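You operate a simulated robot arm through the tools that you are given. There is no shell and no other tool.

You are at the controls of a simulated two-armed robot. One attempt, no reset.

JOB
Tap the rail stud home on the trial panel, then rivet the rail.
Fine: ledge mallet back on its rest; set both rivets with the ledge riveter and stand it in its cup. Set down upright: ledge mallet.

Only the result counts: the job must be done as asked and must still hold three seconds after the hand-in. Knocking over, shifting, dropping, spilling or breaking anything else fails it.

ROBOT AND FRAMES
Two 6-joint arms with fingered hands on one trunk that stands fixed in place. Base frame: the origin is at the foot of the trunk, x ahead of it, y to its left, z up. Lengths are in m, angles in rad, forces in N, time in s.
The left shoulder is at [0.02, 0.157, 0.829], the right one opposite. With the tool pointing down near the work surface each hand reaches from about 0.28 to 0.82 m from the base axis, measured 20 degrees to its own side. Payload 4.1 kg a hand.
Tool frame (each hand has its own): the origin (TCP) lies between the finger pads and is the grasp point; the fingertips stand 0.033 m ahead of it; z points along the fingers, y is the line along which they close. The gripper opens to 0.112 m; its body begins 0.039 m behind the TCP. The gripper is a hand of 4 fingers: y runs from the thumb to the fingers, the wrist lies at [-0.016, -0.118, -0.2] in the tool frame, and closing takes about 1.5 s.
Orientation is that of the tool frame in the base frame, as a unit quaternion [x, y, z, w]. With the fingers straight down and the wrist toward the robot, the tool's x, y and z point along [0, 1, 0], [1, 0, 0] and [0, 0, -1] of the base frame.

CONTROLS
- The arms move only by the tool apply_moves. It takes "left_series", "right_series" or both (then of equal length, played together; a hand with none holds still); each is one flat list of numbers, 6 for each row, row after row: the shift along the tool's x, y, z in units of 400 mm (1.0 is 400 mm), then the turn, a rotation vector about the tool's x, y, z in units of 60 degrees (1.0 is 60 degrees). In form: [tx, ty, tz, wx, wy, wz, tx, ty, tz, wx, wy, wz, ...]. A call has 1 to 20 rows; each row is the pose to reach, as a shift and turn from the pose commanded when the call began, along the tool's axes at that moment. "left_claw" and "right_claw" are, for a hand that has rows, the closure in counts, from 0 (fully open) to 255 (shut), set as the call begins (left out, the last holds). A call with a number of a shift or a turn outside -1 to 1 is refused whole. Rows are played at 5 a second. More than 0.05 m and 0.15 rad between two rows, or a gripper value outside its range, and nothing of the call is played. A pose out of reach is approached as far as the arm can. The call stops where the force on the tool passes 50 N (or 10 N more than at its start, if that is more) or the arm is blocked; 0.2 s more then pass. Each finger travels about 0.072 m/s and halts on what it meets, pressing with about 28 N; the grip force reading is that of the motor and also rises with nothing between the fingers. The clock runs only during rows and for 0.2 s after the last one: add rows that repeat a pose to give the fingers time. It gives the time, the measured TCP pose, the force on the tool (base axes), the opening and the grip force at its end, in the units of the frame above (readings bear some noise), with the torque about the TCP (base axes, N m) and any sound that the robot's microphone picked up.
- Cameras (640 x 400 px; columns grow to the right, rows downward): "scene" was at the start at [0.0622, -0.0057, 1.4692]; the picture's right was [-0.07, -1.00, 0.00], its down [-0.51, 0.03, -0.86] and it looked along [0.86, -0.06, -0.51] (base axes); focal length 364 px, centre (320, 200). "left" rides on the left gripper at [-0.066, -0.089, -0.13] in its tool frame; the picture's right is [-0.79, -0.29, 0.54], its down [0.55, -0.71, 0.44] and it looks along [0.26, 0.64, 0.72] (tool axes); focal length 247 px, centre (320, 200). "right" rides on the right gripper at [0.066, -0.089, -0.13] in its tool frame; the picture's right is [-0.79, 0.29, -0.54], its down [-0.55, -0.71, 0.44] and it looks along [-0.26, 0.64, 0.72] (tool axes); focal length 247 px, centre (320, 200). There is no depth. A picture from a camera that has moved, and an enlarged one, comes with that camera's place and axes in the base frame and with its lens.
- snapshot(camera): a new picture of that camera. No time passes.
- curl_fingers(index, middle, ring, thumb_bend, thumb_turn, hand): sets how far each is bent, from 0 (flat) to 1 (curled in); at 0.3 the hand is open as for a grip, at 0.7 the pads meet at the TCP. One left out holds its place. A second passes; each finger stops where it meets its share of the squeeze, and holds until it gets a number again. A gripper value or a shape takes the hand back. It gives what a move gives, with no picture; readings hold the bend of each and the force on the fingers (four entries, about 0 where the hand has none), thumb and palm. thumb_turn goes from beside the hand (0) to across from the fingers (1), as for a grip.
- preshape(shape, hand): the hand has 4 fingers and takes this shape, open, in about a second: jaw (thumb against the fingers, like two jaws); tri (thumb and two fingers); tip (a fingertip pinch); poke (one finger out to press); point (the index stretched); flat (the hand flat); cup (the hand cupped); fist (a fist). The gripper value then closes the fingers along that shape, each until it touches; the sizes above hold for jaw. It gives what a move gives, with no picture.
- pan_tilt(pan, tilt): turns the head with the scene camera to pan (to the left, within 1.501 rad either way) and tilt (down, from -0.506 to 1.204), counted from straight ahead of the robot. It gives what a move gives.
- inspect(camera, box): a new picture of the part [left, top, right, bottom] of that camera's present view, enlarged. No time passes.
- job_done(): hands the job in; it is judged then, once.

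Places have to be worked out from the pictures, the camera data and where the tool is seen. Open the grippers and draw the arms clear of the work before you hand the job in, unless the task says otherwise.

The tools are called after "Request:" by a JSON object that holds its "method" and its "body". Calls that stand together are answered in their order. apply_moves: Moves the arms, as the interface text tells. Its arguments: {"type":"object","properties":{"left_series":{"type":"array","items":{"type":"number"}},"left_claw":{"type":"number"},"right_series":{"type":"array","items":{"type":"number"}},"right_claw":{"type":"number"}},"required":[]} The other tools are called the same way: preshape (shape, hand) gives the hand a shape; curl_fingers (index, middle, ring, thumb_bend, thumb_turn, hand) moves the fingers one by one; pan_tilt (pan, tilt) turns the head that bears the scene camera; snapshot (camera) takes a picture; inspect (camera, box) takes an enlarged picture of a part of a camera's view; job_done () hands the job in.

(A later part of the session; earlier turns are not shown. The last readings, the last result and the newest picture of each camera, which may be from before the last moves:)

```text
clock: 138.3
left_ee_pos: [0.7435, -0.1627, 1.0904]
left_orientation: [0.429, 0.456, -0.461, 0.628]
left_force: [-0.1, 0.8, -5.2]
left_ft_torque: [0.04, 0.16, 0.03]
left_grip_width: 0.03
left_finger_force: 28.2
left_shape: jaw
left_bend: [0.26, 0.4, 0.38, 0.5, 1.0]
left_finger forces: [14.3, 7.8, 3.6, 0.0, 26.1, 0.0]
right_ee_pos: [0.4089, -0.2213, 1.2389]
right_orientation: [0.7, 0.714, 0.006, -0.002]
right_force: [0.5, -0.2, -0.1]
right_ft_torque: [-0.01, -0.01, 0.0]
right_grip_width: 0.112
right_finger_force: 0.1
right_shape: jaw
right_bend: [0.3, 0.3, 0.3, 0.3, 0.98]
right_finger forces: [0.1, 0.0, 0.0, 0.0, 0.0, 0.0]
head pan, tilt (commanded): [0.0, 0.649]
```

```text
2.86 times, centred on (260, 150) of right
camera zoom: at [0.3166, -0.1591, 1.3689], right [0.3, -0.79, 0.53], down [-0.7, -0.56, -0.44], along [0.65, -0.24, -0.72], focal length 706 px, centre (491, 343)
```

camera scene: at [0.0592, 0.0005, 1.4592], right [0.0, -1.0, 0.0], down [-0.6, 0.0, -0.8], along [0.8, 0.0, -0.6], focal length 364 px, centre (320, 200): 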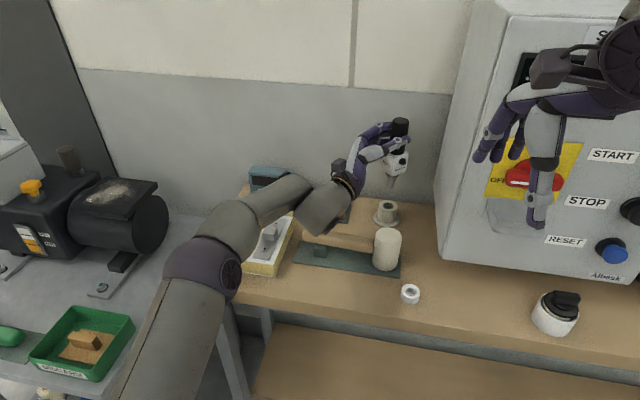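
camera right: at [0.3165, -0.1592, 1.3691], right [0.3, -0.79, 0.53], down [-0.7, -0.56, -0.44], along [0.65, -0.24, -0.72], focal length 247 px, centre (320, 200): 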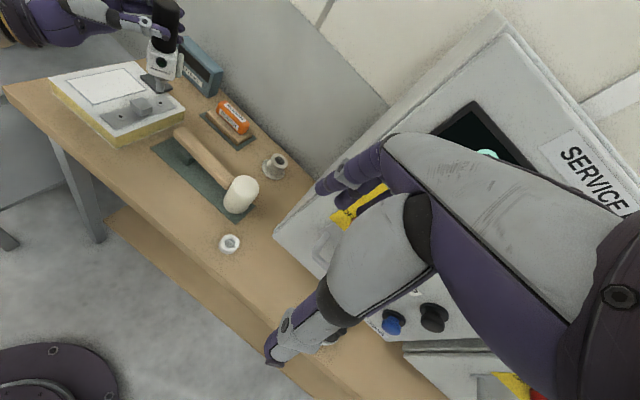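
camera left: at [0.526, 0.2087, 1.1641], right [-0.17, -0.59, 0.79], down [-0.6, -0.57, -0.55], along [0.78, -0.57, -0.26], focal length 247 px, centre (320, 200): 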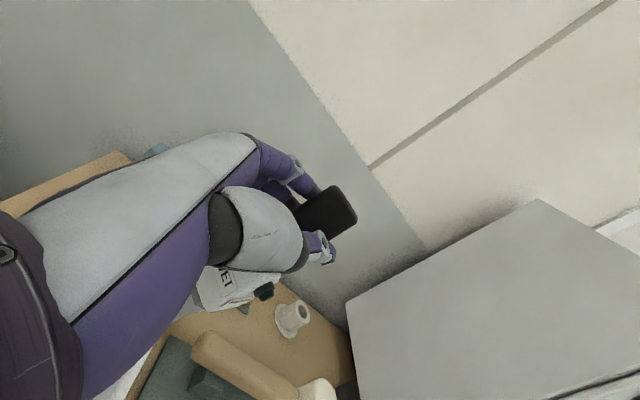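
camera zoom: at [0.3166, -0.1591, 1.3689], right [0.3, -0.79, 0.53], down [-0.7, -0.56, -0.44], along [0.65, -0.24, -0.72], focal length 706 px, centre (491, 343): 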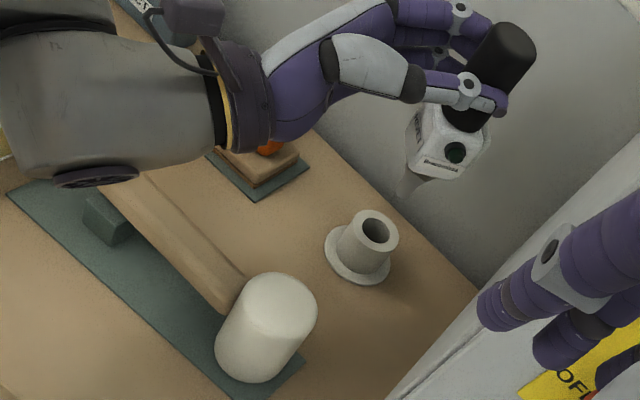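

The nose is centred over the bore in both views. Before lowering I'll swing the hand 5° about the riveter's axis so the wrist clears the mallet handle better, then lower 4 cm to just above the rim.

Request:
{"method": "apply_moves", "body": {"left_series": [0.001, -0.003, 0.0062, -0.081, 0.01, 0.018, 0.025, -0.006, 0.0008, -0.081, 0.01, 0.018, 0.049, -0.009, -0.0046, -0.081, 0.01, 0.018, 0.074, -0.012, -0.01, -0.081, 0.01, 0.018, 0.098, -0.015, -0.0154, -0.081, 0.01, 0.018, 0.098, -0.015, -0.0154, -0.081, 0.01, 0.018]}}

Request:
{"method": "inspect", "body": {"camera": "scene", "box": [350, 120, 430, 235]}}

Request:
{"method": "inspect", "body": {"camera": "right", "box": [180, 80, 320, 220]}}

Request:
{"method": "inspect", "body": {"camera": "scene", "box": [290, 170, 410, 290]}}

```text
clock: 139.8
left_ee_pos: [0.7438, -0.1645, 1.0496]
left_orientation: [0.409, 0.475, -0.432, 0.648]
left_force: [-0.2, 0.0, -4.6]
left_ft_torque: [0.01, 0.14, 0.01]
left_grip_width: 0.0302
left_finger_force: 28.1
left_shape: jaw
left_bend: [0.26, 0.4, 0.38, 0.5, 1.0]
left_finger forces: [14.2, 7.7, 3.7, 0.1, 26.1, 0.0]
right_ee_pos: [0.4087, -0.2225, 1.2374]
right_orientation: [0.701, 0.713, 0.006, -0.003]
right_force: [-0.4, 0.0, -0.2]
right_ft_torque: [-0.02, 0.01, -0.06]
right_grip_width: 0.1119
right_finger_force: 0.0
right_shape: jaw
right_bend: [0.3, 0.3, 0.3, 0.3, 0.98]
right_finger forces: [0.0, 0.0, 0.0, 0.0, 0.1, 0.1]
head pan, tilt (commanded): [0.0, 0.649]
```

```text
3.48 times, centred on (390, 178) of scene
camera zoom: at [0.0593, 0.0005, 1.4592], right [0.0, -1.0, 0.0], down [-0.6, 0.0, -0.8], along [0.8, 0.0, -0.6], focal length 1265 px, centre (76, 278)
```

zoom: 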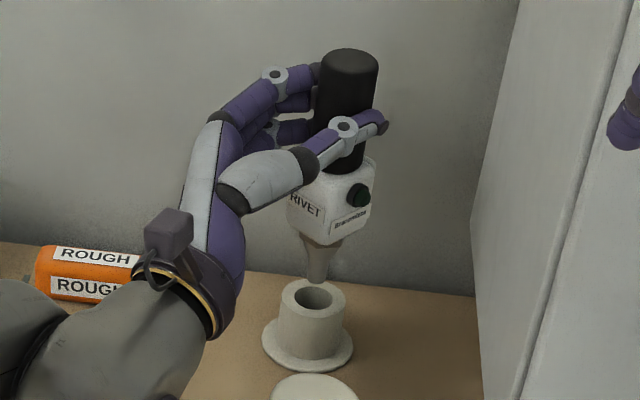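

```text
2.86 times, centred on (250, 150) of right
camera zoom: at [0.3166, -0.1592, 1.3689], right [0.3, -0.79, 0.53], down [-0.7, -0.56, -0.44], along [0.65, -0.24, -0.72], focal length 706 px, centre (520, 343)
```

zoom: 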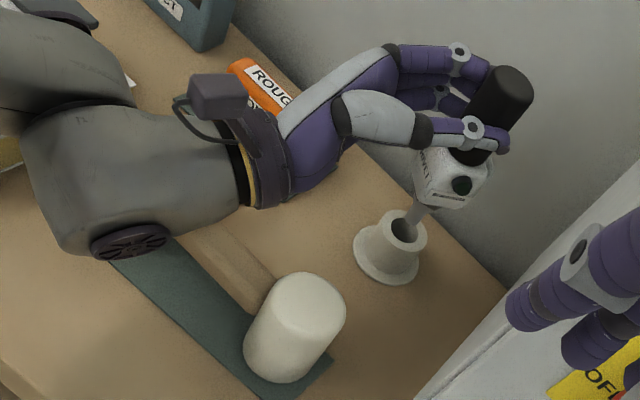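

```text
3.33 times, centred on (350, 230) of scene
camera zoom: at [0.0593, 0.0005, 1.4592], right [0.0, -1.0, 0.0], down [-0.6, 0.0, -0.8], along [0.8, 0.0, -0.6], focal length 1213 px, centre (220, 100)
```

zoom: 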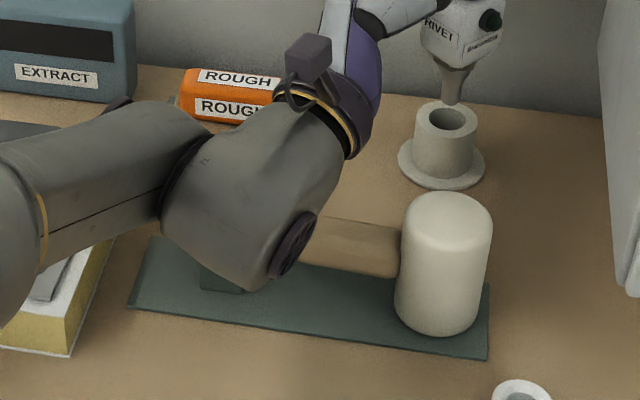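

Lowering as is would bring the wrist ring down onto the mallet handle (it would reach z≈0.91). So I'll level the hand about the pinch axis, keeping the nose tip over the bore. The riveter will lean 12° for now, and the bore can be used to stand it upright within the pinch.

Request:
{"method": "apply_moves", "body": {"left_series": [0.0053, 0, 0.0239, 0, 0.0692, 0, 0.0105, 0, 0.0478, 0, 0.1383, 0, 0.0158, 0, 0.0717, 0, 0.2075, 0, 0.0158, 0, 0.0717, 0, 0.2075, 0]}}

Request:
{"method": "inspect", "body": {"camera": "scene", "box": [350, 120, 430, 235]}}

Request:
{"method": "inspect", "body": {"camera": "right", "box": [180, 80, 320, 220]}}

```text
clock: 140.8
left_ee_pos: [0.7535, -0.1928, 1.0488]
left_orientation: [0.454, 0.542, -0.386, 0.593]
left_force: [-0.5, 0.7, -6.2]
left_ft_torque: [0.0, 0.15, 0.01]
left_grip_width: 0.0303
left_finger_force: 27.7
left_shape: jaw
left_bend: [0.26, 0.4, 0.38, 0.5, 1.0]
left_finger forces: [14.1, 8.1, 4.2, 0.0, 26.2, 0.1]
right_ee_pos: [0.4071, -0.2214, 1.2377]
right_orientation: [0.7, 0.714, 0.005, -0.001]
right_force: [-0.1, 0.3, 0.2]
right_ft_torque: [0.02, -0.02, -0.01]
right_grip_width: 0.1117
right_finger_force: 0.1
right_shape: jaw
right_bend: [0.3, 0.3, 0.3, 0.3, 0.98]
right_finger forces: [0.0, 0.0, 0.1, 0.0, 0.0, 0.0]
head pan, tilt (commanded): [0.0, 0.649]
```

```text
3.48 times, centred on (390, 178) of scene
camera zoom: at [0.0593, 0.0005, 1.4592], right [0.0, -1.0, 0.0], down [-0.6, 0.0, -0.8], along [0.8, 0.0, -0.6], focal length 1265 px, centre (76, 278)
```

zoom: 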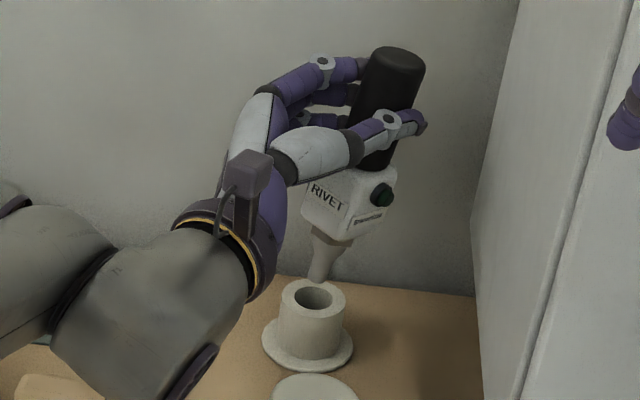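

```text
2.86 times, centred on (250, 150) of right
camera zoom: at [0.3166, -0.1592, 1.3689], right [0.3, -0.79, 0.53], down [-0.7, -0.56, -0.44], along [0.65, -0.24, -0.72], focal length 706 px, centre (520, 343)
```

zoom: 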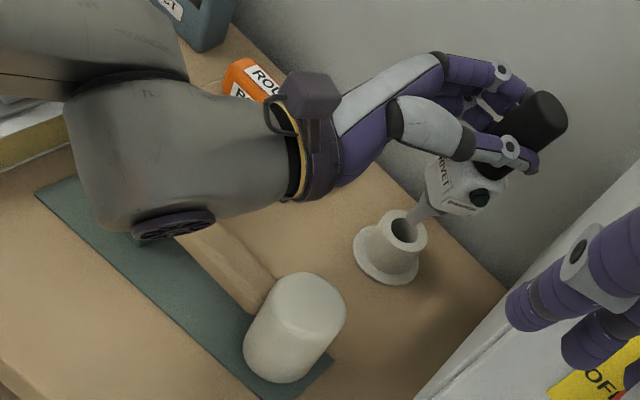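

The tip stays over the bore in both views and the wrist is now high. I'll lower 4 cm so the nose enters the bore, with a 3 mm bias to +y because of the lean, watching forces.

Request:
{"method": "apply_moves", "body": {"left_series": [0.0003, 0.0022, -0.0072, 0, 0, 0, 0.0251, -0.0008, -0.0072, 0, 0, 0, 0.0499, -0.0038, -0.0072, 0, 0, 0, 0.0747, -0.0068, -0.0072, 0, 0, 0, 0.0995, -0.0098, -0.0072, 0, 0, 0, 0.0995, -0.0098, -0.0072, 0, 0, 0]}}

Request:
{"method": "inspect", "body": {"camera": "scene", "box": [350, 130, 430, 235]}}

Request:
{"method": "inspect", "body": {"camera": "right", "box": [180, 80, 320, 220]}}

```text
clock: 142.2
left_ee_pos: [0.7526, -0.1891, 1.0085]
left_orientation: [0.454, 0.542, -0.385, 0.593]
left_force: [0.5, 0.1, -5.7]
left_ft_torque: [0.0, 0.15, 0.02]
left_grip_width: 0.0299
left_finger_force: 27.9
left_shape: jaw
left_bend: [0.26, 0.4, 0.38, 0.5, 1.0]
left_finger forces: [14.1, 7.9, 4.2, 0.0, 26.3, 0.0]
right_ee_pos: [0.4084, -0.222, 1.2388]
right_orientation: [0.701, 0.714, 0.005, -0.001]
right_force: [-0.5, 0.0, -0.3]
right_ft_torque: [0.01, -0.01, -0.01]
right_grip_width: 0.1118
right_finger_force: 0.1
right_shape: jaw
right_bend: [0.3, 0.3, 0.3, 0.3, 0.98]
right_finger forces: [0.0, 0.0, 0.0, 0.1, 0.0, 0.0]
head pan, tilt (commanded): [0.0, 0.649]
```

```text
3.81 times, centred on (390, 182) of scene
camera zoom: at [0.0593, 0.0005, 1.4592], right [0.0, -1.0, 0.0], down [-0.6, 0.0, -0.8], along [0.8, 0.0, -0.6], focal length 1386 px, centre (53, 267)
```

zoom: 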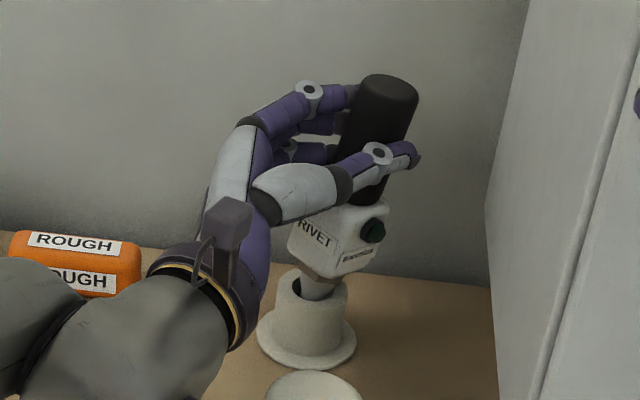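

```text
2.86 times, centred on (250, 150) of right
camera zoom: at [0.3166, -0.1592, 1.3689], right [0.3, -0.79, 0.53], down [-0.7, -0.56, -0.44], along [0.65, -0.24, -0.72], focal length 706 px, centre (520, 343)
```

zoom: 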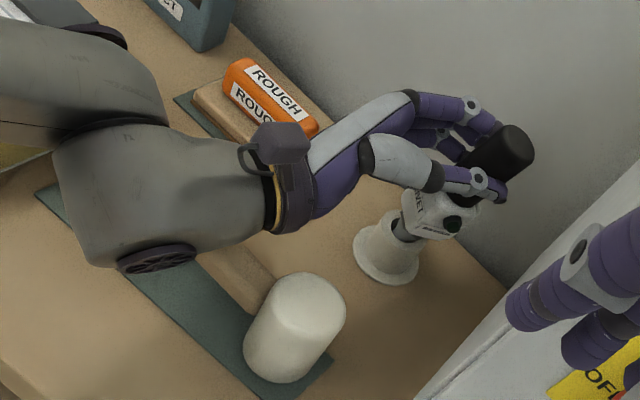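

The nose is in the bore with no side load. Now I'll draw the hand back toward +y by 2 cm in small steps so the bore wall turns the riveter upright within the pinch.

Request:
{"method": "apply_moves", "body": {"left_series": [0, 0, -0.0125, 0, 0, 0, 0, 0, -0.025, 0, 0, 0, 0, 0, -0.0375, 0, 0, 0, 0, 0, -0.05, 0, 0, 0, 0, 0, -0.05, 0, 0, 0]}}

Request:
{"method": "inspect", "body": {"camera": "scene", "box": [350, 130, 430, 235]}}

Request:
{"method": "inspect", "body": {"camera": "right", "box": [240, 90, 320, 190]}}

```text
clock: 143.3
left_ee_pos: [0.7449, -0.17, 1.0099]
left_orientation: [0.454, 0.541, -0.387, 0.593]
left_force: [0.5, -4.0, -4.0]
left_ft_torque: [-0.45, -0.03, -0.15]
left_grip_width: 0.0298
left_finger_force: 28.1
left_shape: jaw
left_bend: [0.26, 0.4, 0.38, 0.5, 1.0]
left_finger forces: [14.1, 8.8, 6.5, 0.0, 26.5, 0.1]
right_ee_pos: [0.4082, -0.2223, 1.2378]
right_orientation: [0.7, 0.714, 0.005, -0.003]
right_force: [0.4, 1.2, 1.1]
right_ft_torque: [-0.04, -0.02, -0.03]
right_grip_width: 0.1118
right_finger_force: 0.0
right_shape: jaw
right_bend: [0.3, 0.3, 0.3, 0.3, 0.98]
right_finger forces: [0.1, 0.0, 0.1, 0.0, 0.0, 0.0]
head pan, tilt (commanded): [0.0, 0.649]
```

```text
3.81 times, centred on (390, 182) of scene
camera zoom: at [0.0593, 0.0003, 1.4592], right [0.0, -1.0, 0.0], down [-0.6, 0.0, -0.8], along [0.8, 0.0, -0.6], focal length 1386 px, centre (53, 267)
```

zoom: 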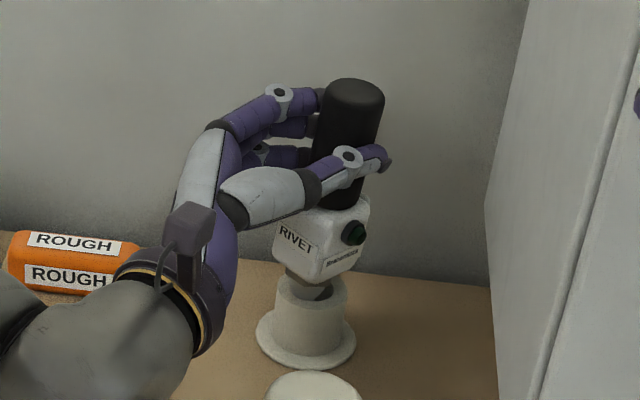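

```text
4.00 times, centred on (280, 140) of right
camera zoom: at [0.3166, -0.1594, 1.3689], right [0.3, -0.79, 0.53], down [-0.7, -0.56, -0.45], along [0.65, -0.24, -0.72], focal length 988 px, centre (480, 440)
```

zoom: 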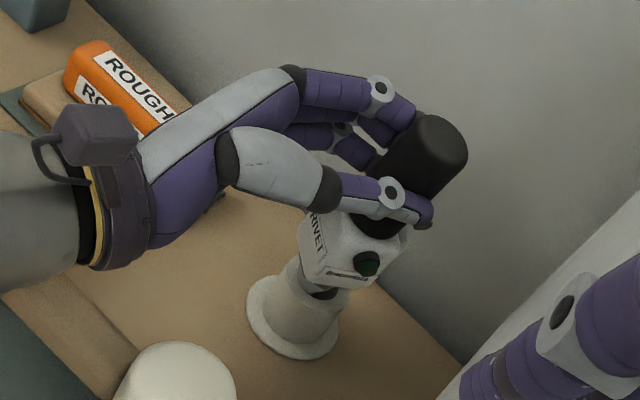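

The lean has dropped to about 5° with only 4 N of side force. I'll pull back another 12 mm.

Request:
{"method": "apply_moves", "body": {"left_series": [0, 0, -0.01, 0, 0, 0, 0, 0, -0.02, 0, 0, 0, 0, 0, -0.03, 0, 0, 0, 0, 0, -0.03, 0, 0, 0]}}

Request:
{"method": "inspect", "body": {"camera": "scene", "box": [350, 130, 430, 235]}}

Request:
{"method": "inspect", "body": {"camera": "right", "box": [240, 90, 320, 190]}}

```text
clock: 144.3
left_ee_pos: [0.7429, -0.1585, 1.0091]
left_orientation: [0.454, 0.541, -0.386, 0.593]
left_force: [1.1, -4.1, -3.0]
left_ft_torque: [-0.51, -0.09, -0.11]
left_grip_width: 0.0293
left_finger_force: 27.5
left_shape: jaw
left_bend: [0.26, 0.4, 0.38, 0.5, 1.0]
left_finger forces: [14.2, 8.7, 6.1, 0.0, 26.5, 0.0]
right_ee_pos: [0.4071, -0.2219, 1.2385]
right_orientation: [0.7, 0.714, 0.005, -0.002]
right_force: [0.8, 0.7, 0.0]
right_ft_torque: [-0.01, 0.02, 0.02]
right_grip_width: 0.1118
right_finger_force: 0.1
right_shape: jaw
right_bend: [0.3, 0.3, 0.3, 0.3, 0.98]
right_finger forces: [0.0, 0.1, 0.0, 0.0, 0.0, 0.1]
head pan, tilt (commanded): [0.0, 0.649]
```

```text
3.81 times, centred on (390, 182) of scene
camera zoom: at [0.0593, 0.0003, 1.4592], right [0.0, -1.0, 0.0], down [-0.6, 0.0, -0.8], along [0.8, 0.0, -0.6], focal length 1386 px, centre (53, 267)
```

zoom: 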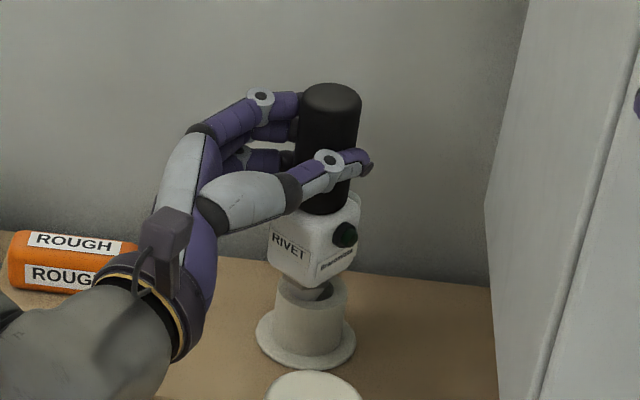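

```text
4.00 times, centred on (280, 140) of right
camera zoom: at [0.3166, -0.1594, 1.3689], right [0.3, -0.79, 0.53], down [-0.7, -0.56, -0.45], along [0.65, -0.24, -0.72], focal length 988 px, centre (480, 440)
```

zoom: 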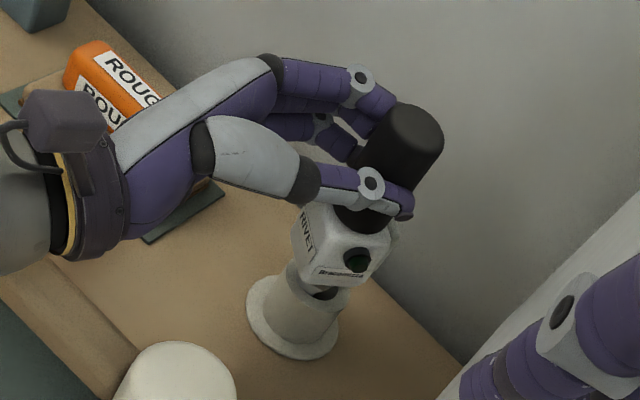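

The riveter is now essentially upright, with its nose against the +y wall of the bore. I'll ease the hand back 6 mm toward -y to centre it.

Request:
{"method": "apply_moves", "body": {"left_series": [0, 0, 0.0075, 0, 0, 0, 0, 0, 0.015, 0, 0, 0, 0, 0, 0.015, 0, 0, 0]}}

Request:
{"method": "inspect", "body": {"camera": "scene", "box": [360, 150, 420, 235]}}

Request:
{"method": "inspect", "body": {"camera": "right", "box": [250, 100, 310, 180]}}

```text
clock: 145.2
left_ee_pos: [0.7448, -0.1632, 1.0088]
left_orientation: [0.453, 0.543, -0.385, 0.593]
left_force: [1.1, -2.3, -6.3]
left_ft_torque: [-0.18, 0.08, -0.08]
left_grip_width: 0.0291
left_finger_force: 27.6
left_shape: jaw
left_bend: [0.26, 0.4, 0.37, 0.5, 1.0]
left_finger forces: [14.7, 8.1, 4.6, 0.0, 26.7, 0.1]
right_ee_pos: [0.4078, -0.2219, 1.237]
right_orientation: [0.7, 0.714, 0.006, -0.001]
right_force: [-0.8, 0.0, -0.1]
right_ft_torque: [-0.06, 0.0, -0.01]
right_grip_width: 0.1117
right_finger_force: 0.1
right_shape: jaw
right_bend: [0.3, 0.3, 0.3, 0.3, 0.98]
right_finger forces: [0.1, 0.0, 0.0, 0.0, 0.1, 0.0]
head pan, tilt (commanded): [0.0, 0.649]
```

```text
4.71 times, centred on (390, 192) of scene
camera zoom: at [0.0593, 0.0004, 1.4592], right [0.0, -1.0, 0.0], down [-0.6, 0.0, -0.8], along [0.8, 0.0, -0.6], focal length 1712 px, centre (-9, 235)
```

zoom: 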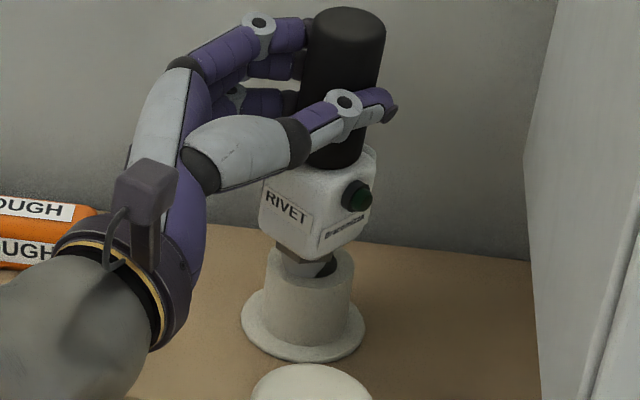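

```text
5.00 times, centred on (280, 140) of right
camera zoom: at [0.3167, -0.1592, 1.3689], right [0.3, -0.79, 0.53], down [-0.7, -0.56, -0.44], along [0.65, -0.24, -0.72], focal length 1235 px, centre (520, 500)
```

zoom: 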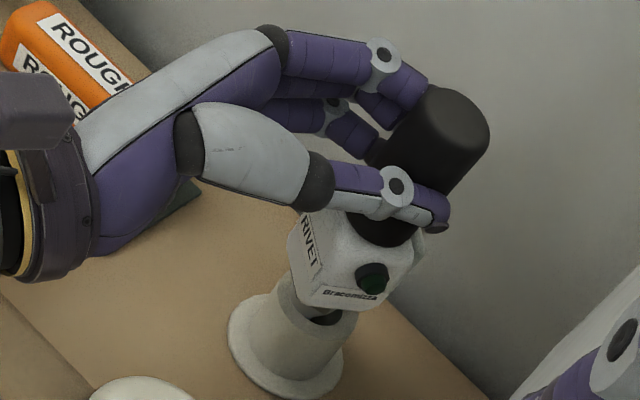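

The riveter is upright within about 2°, but the nose still sits toward the +y side of the bore. I'll shift 5 mm more toward -y and look closely at the centring.

Request:
{"method": "apply_moves", "body": {"left_series": [0, 0, 0.006, 0, 0, 0, 0, 0.002, 0.0125, 0, 0, 0, 0, 0.002, 0.0125, 0, 0, 0]}}

Request:
{"method": "inspect", "body": {"camera": "scene", "box": [370, 180, 410, 230]}}

Request:
{"method": "inspect", "body": {"camera": "right", "box": [255, 140, 295, 180]}}

Request:
{"method": "inspect", "body": {"camera": "scene", "box": [360, 150, 420, 235]}}

```text
clock: 145.9
left_ee_pos: [0.7465, -0.1699, 1.0098]
left_orientation: [0.453, 0.542, -0.386, 0.593]
left_force: [1.1, -0.4, -6.2]
left_ft_torque: [0.0, 0.15, 0.0]
left_grip_width: 0.0293
left_finger_force: 28.0
left_shape: jaw
left_bend: [0.26, 0.4, 0.37, 0.5, 1.0]
left_finger forces: [15.3, 7.3, 4.0, 0.0, 27.3, 0.0]
right_ee_pos: [0.4074, -0.2208, 1.2378]
right_orientation: [0.701, 0.714, 0.006, -0.002]
right_force: [-0.6, 0.5, 0.5]
right_ft_torque: [0.0, 0.02, -0.01]
right_grip_width: 0.1119
right_finger_force: 0.2
right_shape: jaw
right_bend: [0.3, 0.3, 0.3, 0.3, 0.98]
right_finger forces: [0.0, 0.1, 0.1, 0.1, 0.0, 0.0]
head pan, tilt (commanded): [0.0, 0.649]
```

```text
8.00 times, centred on (390, 205) of scene
camera zoom: at [0.0593, 0.0005, 1.4592], right [0.0, -1.0, 0.0], down [-0.6, 0.0, -0.8], along [0.8, 0.0, -0.6], focal length 2910 px, centre (-240, 160)
```

zoom: 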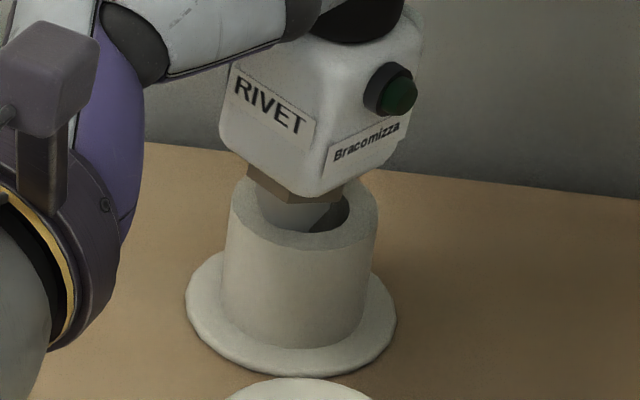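

```text
10.00 times, centred on (275, 160) of right
camera zoom: at [0.3166, -0.1592, 1.3689], right [0.3, -0.79, 0.53], down [-0.7, -0.56, -0.44], along [0.65, -0.24, -0.72], focal length 2470 px, centre (770, 600)
```

zoom: 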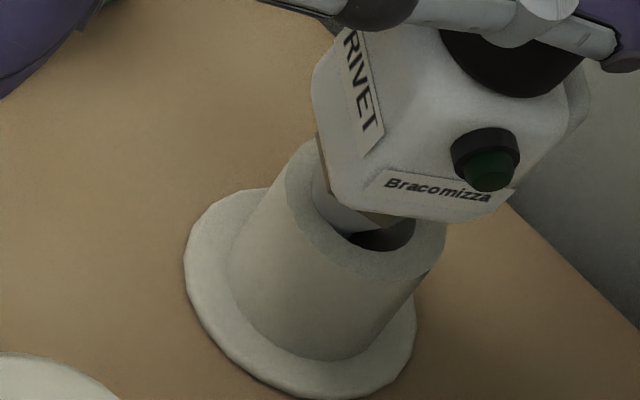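

```text
4.71 times, centred on (390, 192) of scene
camera zoom: at [0.0593, 0.0005, 1.4592], right [0.0, -1.0, 0.0], down [-0.6, 0.0, -0.8], along [0.8, 0.0, -0.6], focal length 1712 px, centre (-9, 235)
```

zoom: 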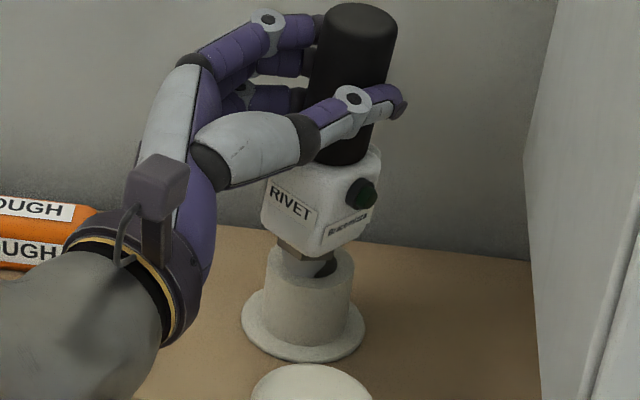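

Side forces are nil now, but it still leans about 3.6° to -y with the nose about 4–5 mm toward +y. I'll tilt the hand 3.6° to make it upright, which also swings the nose to the middle of the bore.

Request:
{"method": "apply_moves", "body": {"left_series": [0.0004, 0.0025, -0.0018, 0, -0.03, 0, 0.0008, 0.005, -0.0037, 0, -0.06, 0, 0.0008, 0.005, -0.0037, 0, -0.06, 0]}}

Request:
{"method": "inspect", "body": {"camera": "scene", "box": [370, 180, 410, 230]}}

Request:
{"method": "inspect", "body": {"camera": "right", "box": [255, 140, 295, 180]}}

Request:
{"method": "inspect", "body": {"camera": "scene", "box": [360, 150, 420, 235]}}

```text
clock: 146.8
left_ee_pos: [0.748, -0.1674, 1.0102]
left_orientation: [0.442, 0.522, -0.4, 0.61]
left_force: [-0.1, -1.2, -5.2]
left_ft_torque: [0.01, 0.13, 0.0]
left_grip_width: 0.0292
left_finger_force: 28.3
left_shape: jaw
left_bend: [0.26, 0.4, 0.37, 0.5, 1.0]
left_finger forces: [15.4, 7.2, 3.6, 0.0, 27.3, 0.1]
right_ee_pos: [0.4092, -0.2219, 1.2384]
right_orientation: [0.7, 0.714, 0.006, -0.002]
right_force: [0.4, 0.1, 0.0]
right_ft_torque: [-0.01, -0.03, -0.01]
right_grip_width: 0.1117
right_finger_force: 0.1
right_shape: jaw
right_bend: [0.3, 0.3, 0.3, 0.3, 0.98]
right_finger forces: [0.0, 0.0, 0.1, 0.1, 0.0, 0.1]
head pan, tilt (commanded): [0.0, 0.649]
```

```text
8.00 times, centred on (390, 205) of scene
camera zoom: at [0.0593, 0.0005, 1.4592], right [0.0, -1.0, 0.0], down [-0.6, 0.0, -0.8], along [0.8, 0.0, -0.6], focal length 2910 px, centre (-240, 160)
```

zoom: 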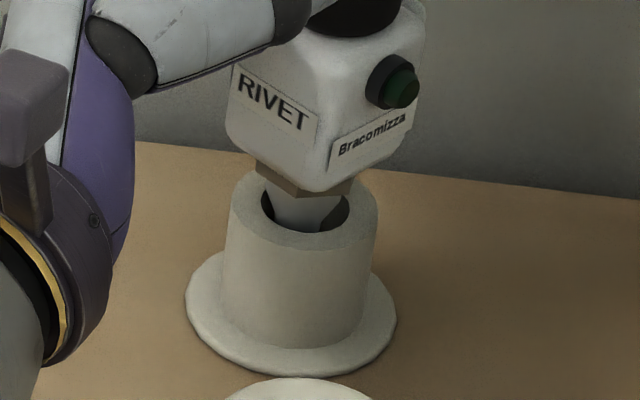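

```text
10.00 times, centred on (275, 160) of right
camera zoom: at [0.3166, -0.1592, 1.3689], right [0.3, -0.79, 0.53], down [-0.7, -0.56, -0.44], along [0.65, -0.24, -0.72], focal length 2470 px, centre (770, 600)
```

zoom: 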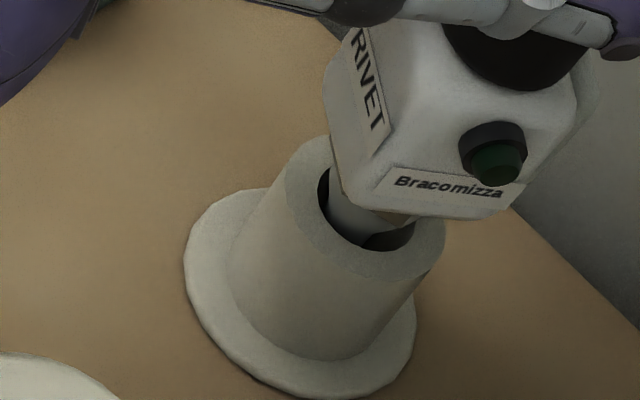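

```text
4.71 times, centred on (390, 192) of scene
camera zoom: at [0.0593, 0.0005, 1.4592], right [0.0, -1.0, 0.0], down [-0.6, 0.0, -0.8], along [0.8, 0.0, -0.6], focal length 1712 px, centre (-9, 235)
```

zoom: 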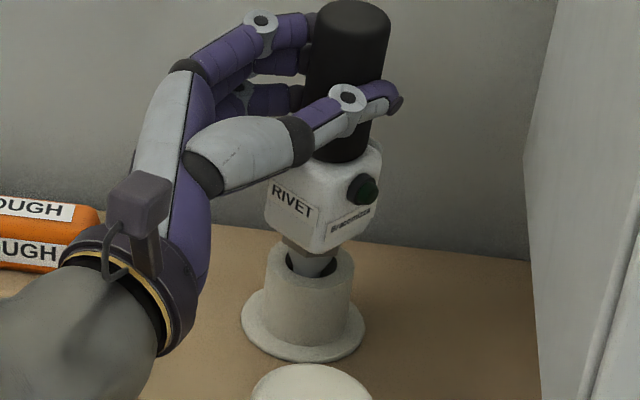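

Centred and within about 2° of vertical. It needs to go down roughly 1 cm to its original depth; I'll lower in 1.5 mm steps and watch the force.

Request:
{"method": "apply_moves", "body": {"left_series": [0.0037, -0.0005, -0.0002, 0, 0, 0, 0.0074, -0.0009, -0.0005, 0, 0, 0, 0.0111, -0.0014, -0.0007, 0, 0, 0, 0.0149, -0.0018, -0.001, 0, 0, 0, 0.0186, -0.0023, -0.0012, 0, 0, 0, 0.0186, -0.0023, -0.0012, 0, 0, 0]}}

Request:
{"method": "inspect", "body": {"camera": "scene", "box": [370, 180, 410, 230]}}

Request:
{"method": "inspect", "body": {"camera": "right", "box": [255, 140, 295, 180]}}

```text
clock: 148.2
left_ee_pos: [0.7499, -0.1669, 1.002]
left_orientation: [0.442, 0.523, -0.399, 0.61]
left_force: [-0.8, 0.6, -6.3]
left_ft_torque: [0.06, 0.15, 0.02]
left_grip_width: 0.0294
left_finger_force: 27.8
left_shape: jaw
left_bend: [0.26, 0.4, 0.37, 0.5, 1.0]
left_finger forces: [15.3, 7.3, 3.7, 0.0, 27.3, 0.0]
right_ee_pos: [0.408, -0.2217, 1.238]
right_orientation: [0.7, 0.714, 0.006, -0.001]
right_force: [-0.1, -1.0, 0.3]
right_ft_torque: [0.01, -0.03, 0.0]
right_grip_width: 0.1119
right_finger_force: 0.1
right_shape: jaw
right_bend: [0.3, 0.3, 0.3, 0.3, 0.98]
right_finger forces: [0.0, 0.0, 0.1, 0.1, 0.0, 0.0]
head pan, tilt (commanded): [0.0, 0.649]
```

```text
8.00 times, centred on (390, 205) of scene
camera zoom: at [0.0593, 0.0005, 1.4592], right [0.0, -1.0, 0.0], down [-0.6, 0.0, -0.8], along [0.8, 0.0, -0.6], focal length 2910 px, centre (-240, 160)
```

zoom: 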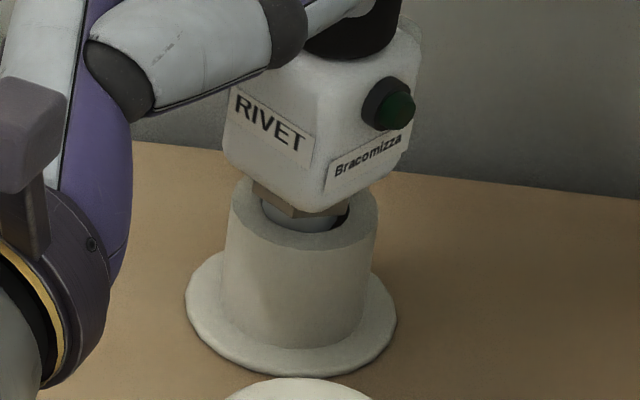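

```text
10.00 times, centred on (275, 160) of right
camera zoom: at [0.3166, -0.1592, 1.3689], right [0.3, -0.79, 0.53], down [-0.7, -0.56, -0.44], along [0.65, -0.24, -0.72], focal length 2470 px, centre (770, 600)
```

zoom: 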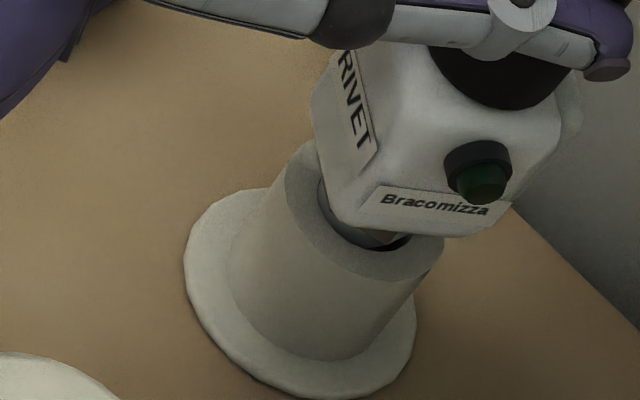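

No contact yet. I'll continue down in 1 mm steps, up to 6 mm.

Request:
{"method": "apply_moves", "body": {"left_series": [0.0025, -0.0003, -0.0002, 0, 0, 0, 0.005, -0.0006, -0.0003, 0, 0, 0, 0.0074, -0.0009, -0.0005, 0, 0, 0, 0.0099, -0.0012, -0.0006, 0, 0, 0, 0.0124, -0.0015, -0.0008, 0, 0, 0, 0.0149, -0.0018, -0.001, 0, 0, 0, 0.0149, -0.0018, -0.001, 0, 0, 0]}}

Request:
{"method": "inspect", "body": {"camera": "scene", "box": [370, 180, 410, 230]}}

Request:
{"method": "inspect", "body": {"camera": "right", "box": [255, 140, 295, 180]}}

```text
clock: 149.8
left_ee_pos: [0.7482, -0.167, 0.9957]
left_orientation: [0.442, 0.522, -0.4, 0.61]
left_force: [0.1, 0.0, -6.1]
left_ft_torque: [0.04, 0.14, -0.02]
left_grip_width: 0.0296
left_finger_force: 28.4
left_shape: jaw
left_bend: [0.26, 0.4, 0.37, 0.5, 1.0]
left_finger forces: [15.5, 7.3, 3.8, 0.0, 27.3, 0.0]
right_ee_pos: [0.4092, -0.2222, 1.2378]
right_orientation: [0.7, 0.714, 0.006, -0.002]
right_force: [-0.7, 0.2, -0.6]
right_ft_torque: [0.01, 0.01, -0.04]
right_grip_width: 0.1116
right_finger_force: 0.0
right_shape: jaw
right_bend: [0.3, 0.3, 0.3, 0.3, 0.98]
right_finger forces: [0.0, 0.0, 0.0, 0.0, 0.0, 0.0]
head pan, tilt (commanded): [0.0, 0.649]
```

```text
8.00 times, centred on (390, 205) of scene
camera zoom: at [0.0593, 0.0005, 1.4592], right [0.0, -1.0, 0.0], down [-0.6, 0.0, -0.8], along [0.8, 0.0, -0.6], focal length 2910 px, centre (-240, 160)
```

zoom: 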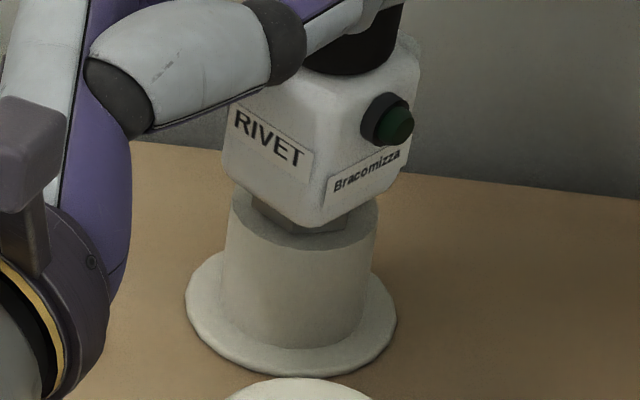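

```text
10.00 times, centred on (275, 160) of right
camera zoom: at [0.3166, -0.1592, 1.3689], right [0.3, -0.79, 0.53], down [-0.7, -0.56, -0.44], along [0.65, -0.24, -0.72], focal length 2470 px, centre (770, 600)
```

zoom: 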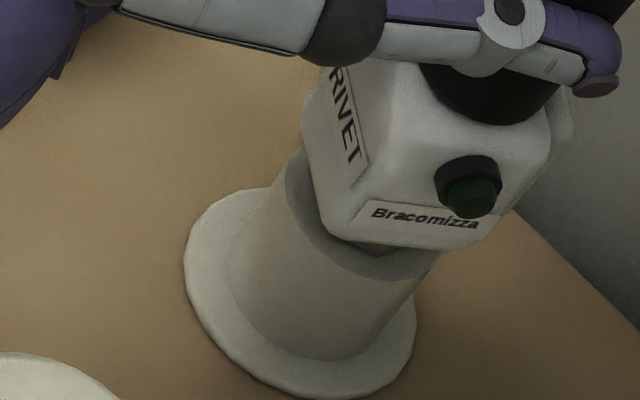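

It is almost at its original depth. I'll go down a further 3 mm in 1 mm steps until the weight comes off.

Request:
{"method": "apply_moves", "body": {"left_series": [0.0025, -0.0003, -0.0002, 0, 0, 0, 0.005, -0.0006, -0.0003, 0, 0, 0, 0.0074, -0.0009, -0.0005, 0, 0, 0, 0.0074, -0.0009, -0.0005, 0, 0, 0]}}

Request:
{"method": "inspect", "body": {"camera": "scene", "box": [360, 150, 420, 235]}}

Request:
{"method": "inspect", "body": {"camera": "scene", "box": [300, 170, 420, 290]}}

```text
clock: 150.8
left_ee_pos: [0.7468, -0.1676, 0.9927]
left_orientation: [0.442, 0.522, -0.4, 0.61]
left_force: [1.1, -1.1, -5.4]
left_ft_torque: [0.02, 0.15, 0.01]
left_grip_width: 0.0293
left_finger_force: 28.1
left_shape: jaw
left_bend: [0.26, 0.4, 0.37, 0.5, 1.0]
left_finger forces: [15.3, 7.2, 3.8, 0.0, 27.3, 0.1]
right_ee_pos: [0.4079, -0.2215, 1.2379]
right_orientation: [0.7, 0.714, 0.005, -0.002]
right_force: [0.3, 0.9, 0.0]
right_ft_torque: [0.0, 0.02, 0.01]
right_grip_width: 0.1118
right_finger_force: 0.0
right_shape: jaw
right_bend: [0.3, 0.3, 0.3, 0.3, 0.98]
right_finger forces: [0.1, 0.1, 0.0, 0.0, 0.0, 0.0]
head pan, tilt (commanded): [0.0, 0.649]
```

```text
4.71 times, centred on (390, 192) of scene
camera zoom: at [0.0593, 0.0005, 1.4592], right [0.0, -1.0, 0.0], down [-0.6, 0.0, -0.8], along [0.8, 0.0, -0.6], focal length 1712 px, centre (-9, 235)
```

zoom: 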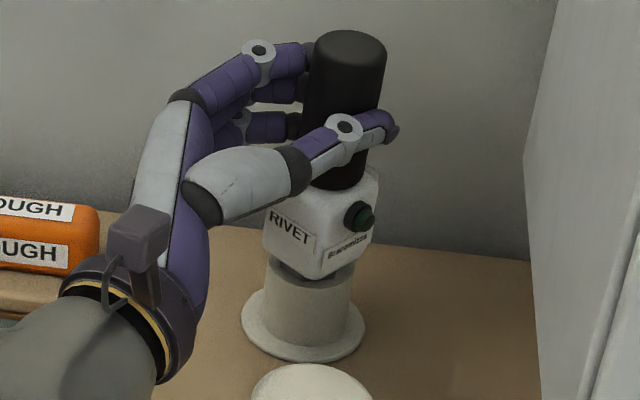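

```text
3.33 times, centred on (360, 230) of scene
camera zoom: at [0.0593, 0.0005, 1.4592], right [0.0, -1.0, 0.0], down [-0.6, 0.0, -0.8], along [0.8, 0.0, -0.6], focal length 1213 px, centre (187, 100)
```

zoom: 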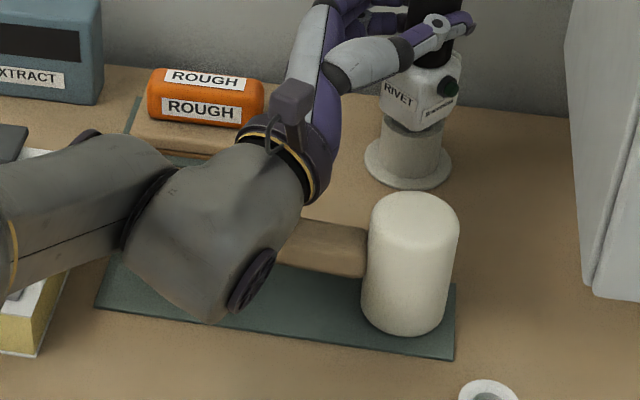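

Still no contact and about 1.6 cm of clearance under the wrist ring. I'll lower 4 mm more in 1 mm steps.

Request:
{"method": "apply_moves", "body": {"left_series": [0.0025, -0.0003, -0.0002, 0, 0, 0, 0.005, -0.0006, -0.0003, 0, 0, 0, 0.0074, -0.0009, -0.0005, 0, 0, 0, 0.0099, -0.0012, -0.0006, 0, 0, 0, 0.0099, -0.0012, -0.0006, 0, 0, 0]}}

Request:
{"method": "inspect", "body": {"camera": "scene", "box": [370, 180, 410, 230]}}

Request:
{"method": "inspect", "body": {"camera": "right", "box": [255, 140, 295, 180]}}

```text
clock: 151.9
left_ee_pos: [0.7473, -0.1667, 0.9912]
left_orientation: [0.441, 0.521, -0.399, 0.612]
left_force: [2.4, 0.7, 8.2]
left_ft_torque: [-0.07, -0.43, 0.03]
left_grip_width: 0.0295
left_finger_force: 27.7
left_shape: jaw
left_bend: [0.26, 0.4, 0.37, 0.5, 1.0]
left_finger forces: [15.0, 7.2, 3.7, 0.0, 25.3, 0.0]
right_ee_pos: [0.4083, -0.2197, 1.2378]
right_orientation: [0.7, 0.714, 0.006, -0.003]
right_force: [-0.7, -0.9, -0.3]
right_ft_torque: [-0.01, 0.0, 0.0]
right_grip_width: 0.1118
right_finger_force: 0.1
right_shape: jaw
right_bend: [0.3, 0.3, 0.3, 0.3, 0.98]
right_finger forces: [0.0, 0.0, 0.1, 0.0, 0.1, 0.1]
head pan, tilt (commanded): [0.0, 0.649]
```

```text
8.00 times, centred on (390, 205) of scene
camera zoom: at [0.0589, 0.0006, 1.4593], right [0.0, -1.0, 0.0], down [-0.6, 0.0, -0.8], along [0.8, 0.0, -0.6], focal length 2910 px, centre (-240, 160)
```

zoom: 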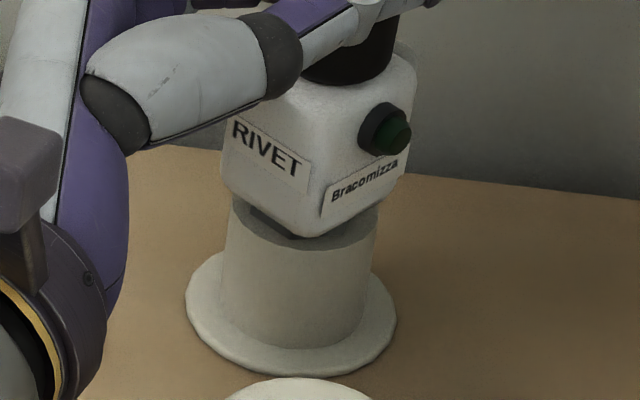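

```text
10.00 times, centred on (275, 160) of right
camera zoom: at [0.3162, -0.1591, 1.369], right [0.3, -0.79, 0.53], down [-0.7, -0.56, -0.45], along [0.65, -0.24, -0.72], focal length 2470 px, centre (770, 600)
```

zoom: 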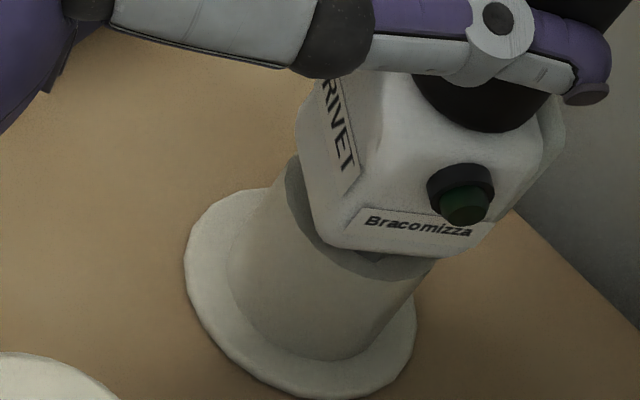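

The riveter is seated (about 14 N of push on the cup). I'll check how upright it stands before letting go.

Request:
{"method": "inspect", "body": {"camera": "scene", "box": [360, 145, 420, 235]}}

Request:
{"method": "inspect", "body": {"camera": "right", "box": [240, 90, 320, 190]}}

```text
4.44 times, centred on (390, 190) of scene
camera zoom: at [0.0589, 0.0006, 1.4593], right [0.0, -1.0, 0.0], down [-0.6, 0.0, -0.8], along [0.8, 0.0, -0.6], focal length 1617 px, centre (9, 244)
```

zoom: 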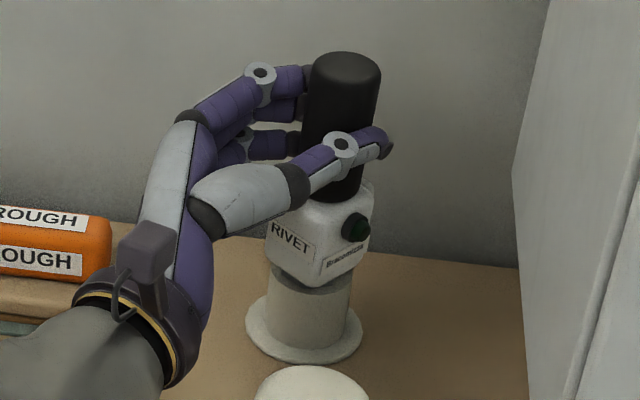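

```text
4.00 times, centred on (280, 140) of right
camera zoom: at [0.3162, -0.1591, 1.369], right [0.3, -0.79, 0.53], down [-0.7, -0.56, -0.45], along [0.65, -0.24, -0.72], focal length 988 px, centre (480, 440)
```

zoom: 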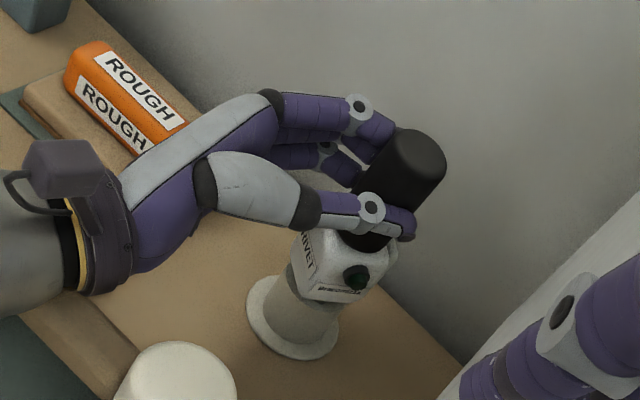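

The view from the right shows the top leaning about 8° toward the robot (handle top at x≈0.755 while the cup axis is at 0.776). I'll rise a few millimetres and tilt the riveter 8° forward about its nose.

Request:
{"method": "apply_moves", "body": {"left_series": [-0.0149, 0.0019, 0.001, 0, 0, 0, -0.0117, 0.0232, 0.0074, -0.002, 0.0195, -0.0635, -0.0085, 0.0445, 0.0138, -0.004, 0.039, -0.127, -0.0085, 0.0445, 0.0138, -0.004, 0.039, -0.127]}}

Request:
{"method": "inspect", "body": {"camera": "scene", "box": [360, 145, 420, 235]}}

Request:
{"method": "inspect", "body": {"camera": "right", "box": [240, 90, 320, 190]}}

```text
clock: 152.9
left_ee_pos: [0.7668, -0.1662, 0.9951]
left_orientation: [0.412, 0.564, -0.428, 0.573]
left_force: [1.1, -0.6, 3.8]
left_ft_torque: [-0.05, -0.19, -0.04]
left_grip_width: 0.0292
left_finger_force: 28.3
left_shape: jaw
left_bend: [0.26, 0.4, 0.37, 0.5, 1.0]
left_finger forces: [14.8, 7.4, 3.4, 0.1, 25.9, 0.0]
right_ee_pos: [0.4074, -0.2209, 1.2384]
right_orientation: [0.7, 0.714, 0.005, -0.002]
right_force: [-1.0, -0.5, -0.1]
right_ft_torque: [0.01, 0.02, -0.01]
right_grip_width: 0.1119
right_finger_force: 0.0
right_shape: jaw
right_bend: [0.3, 0.3, 0.3, 0.3, 0.98]
right_finger forces: [0.0, 0.0, 0.0, 0.0, 0.0, 0.0]
head pan, tilt (commanded): [0.0, 0.649]
```

```text
4.44 times, centred on (390, 190) of scene
camera zoom: at [0.059, 0.0005, 1.4593], right [0.0, -1.0, 0.0], down [-0.6, 0.0, -0.8], along [0.8, 0.0, -0.6], focal length 1617 px, centre (9, 244)
```

zoom: 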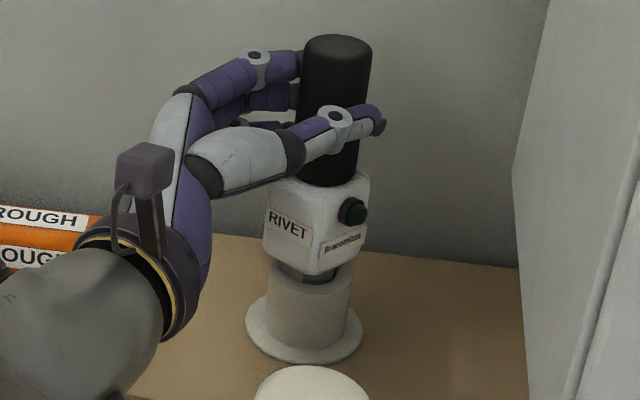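

```text
4.00 times, centred on (280, 140) of right
camera zoom: at [0.3164, -0.1592, 1.3689], right [0.3, -0.79, 0.53], down [-0.7, -0.56, -0.45], along [0.65, -0.24, -0.72], focal length 988 px, centre (480, 440)
```

zoom: 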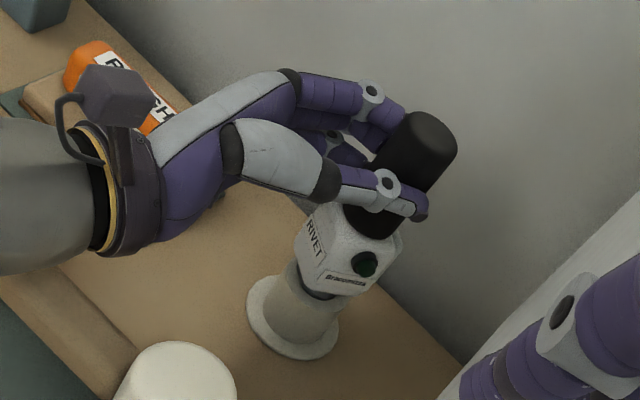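

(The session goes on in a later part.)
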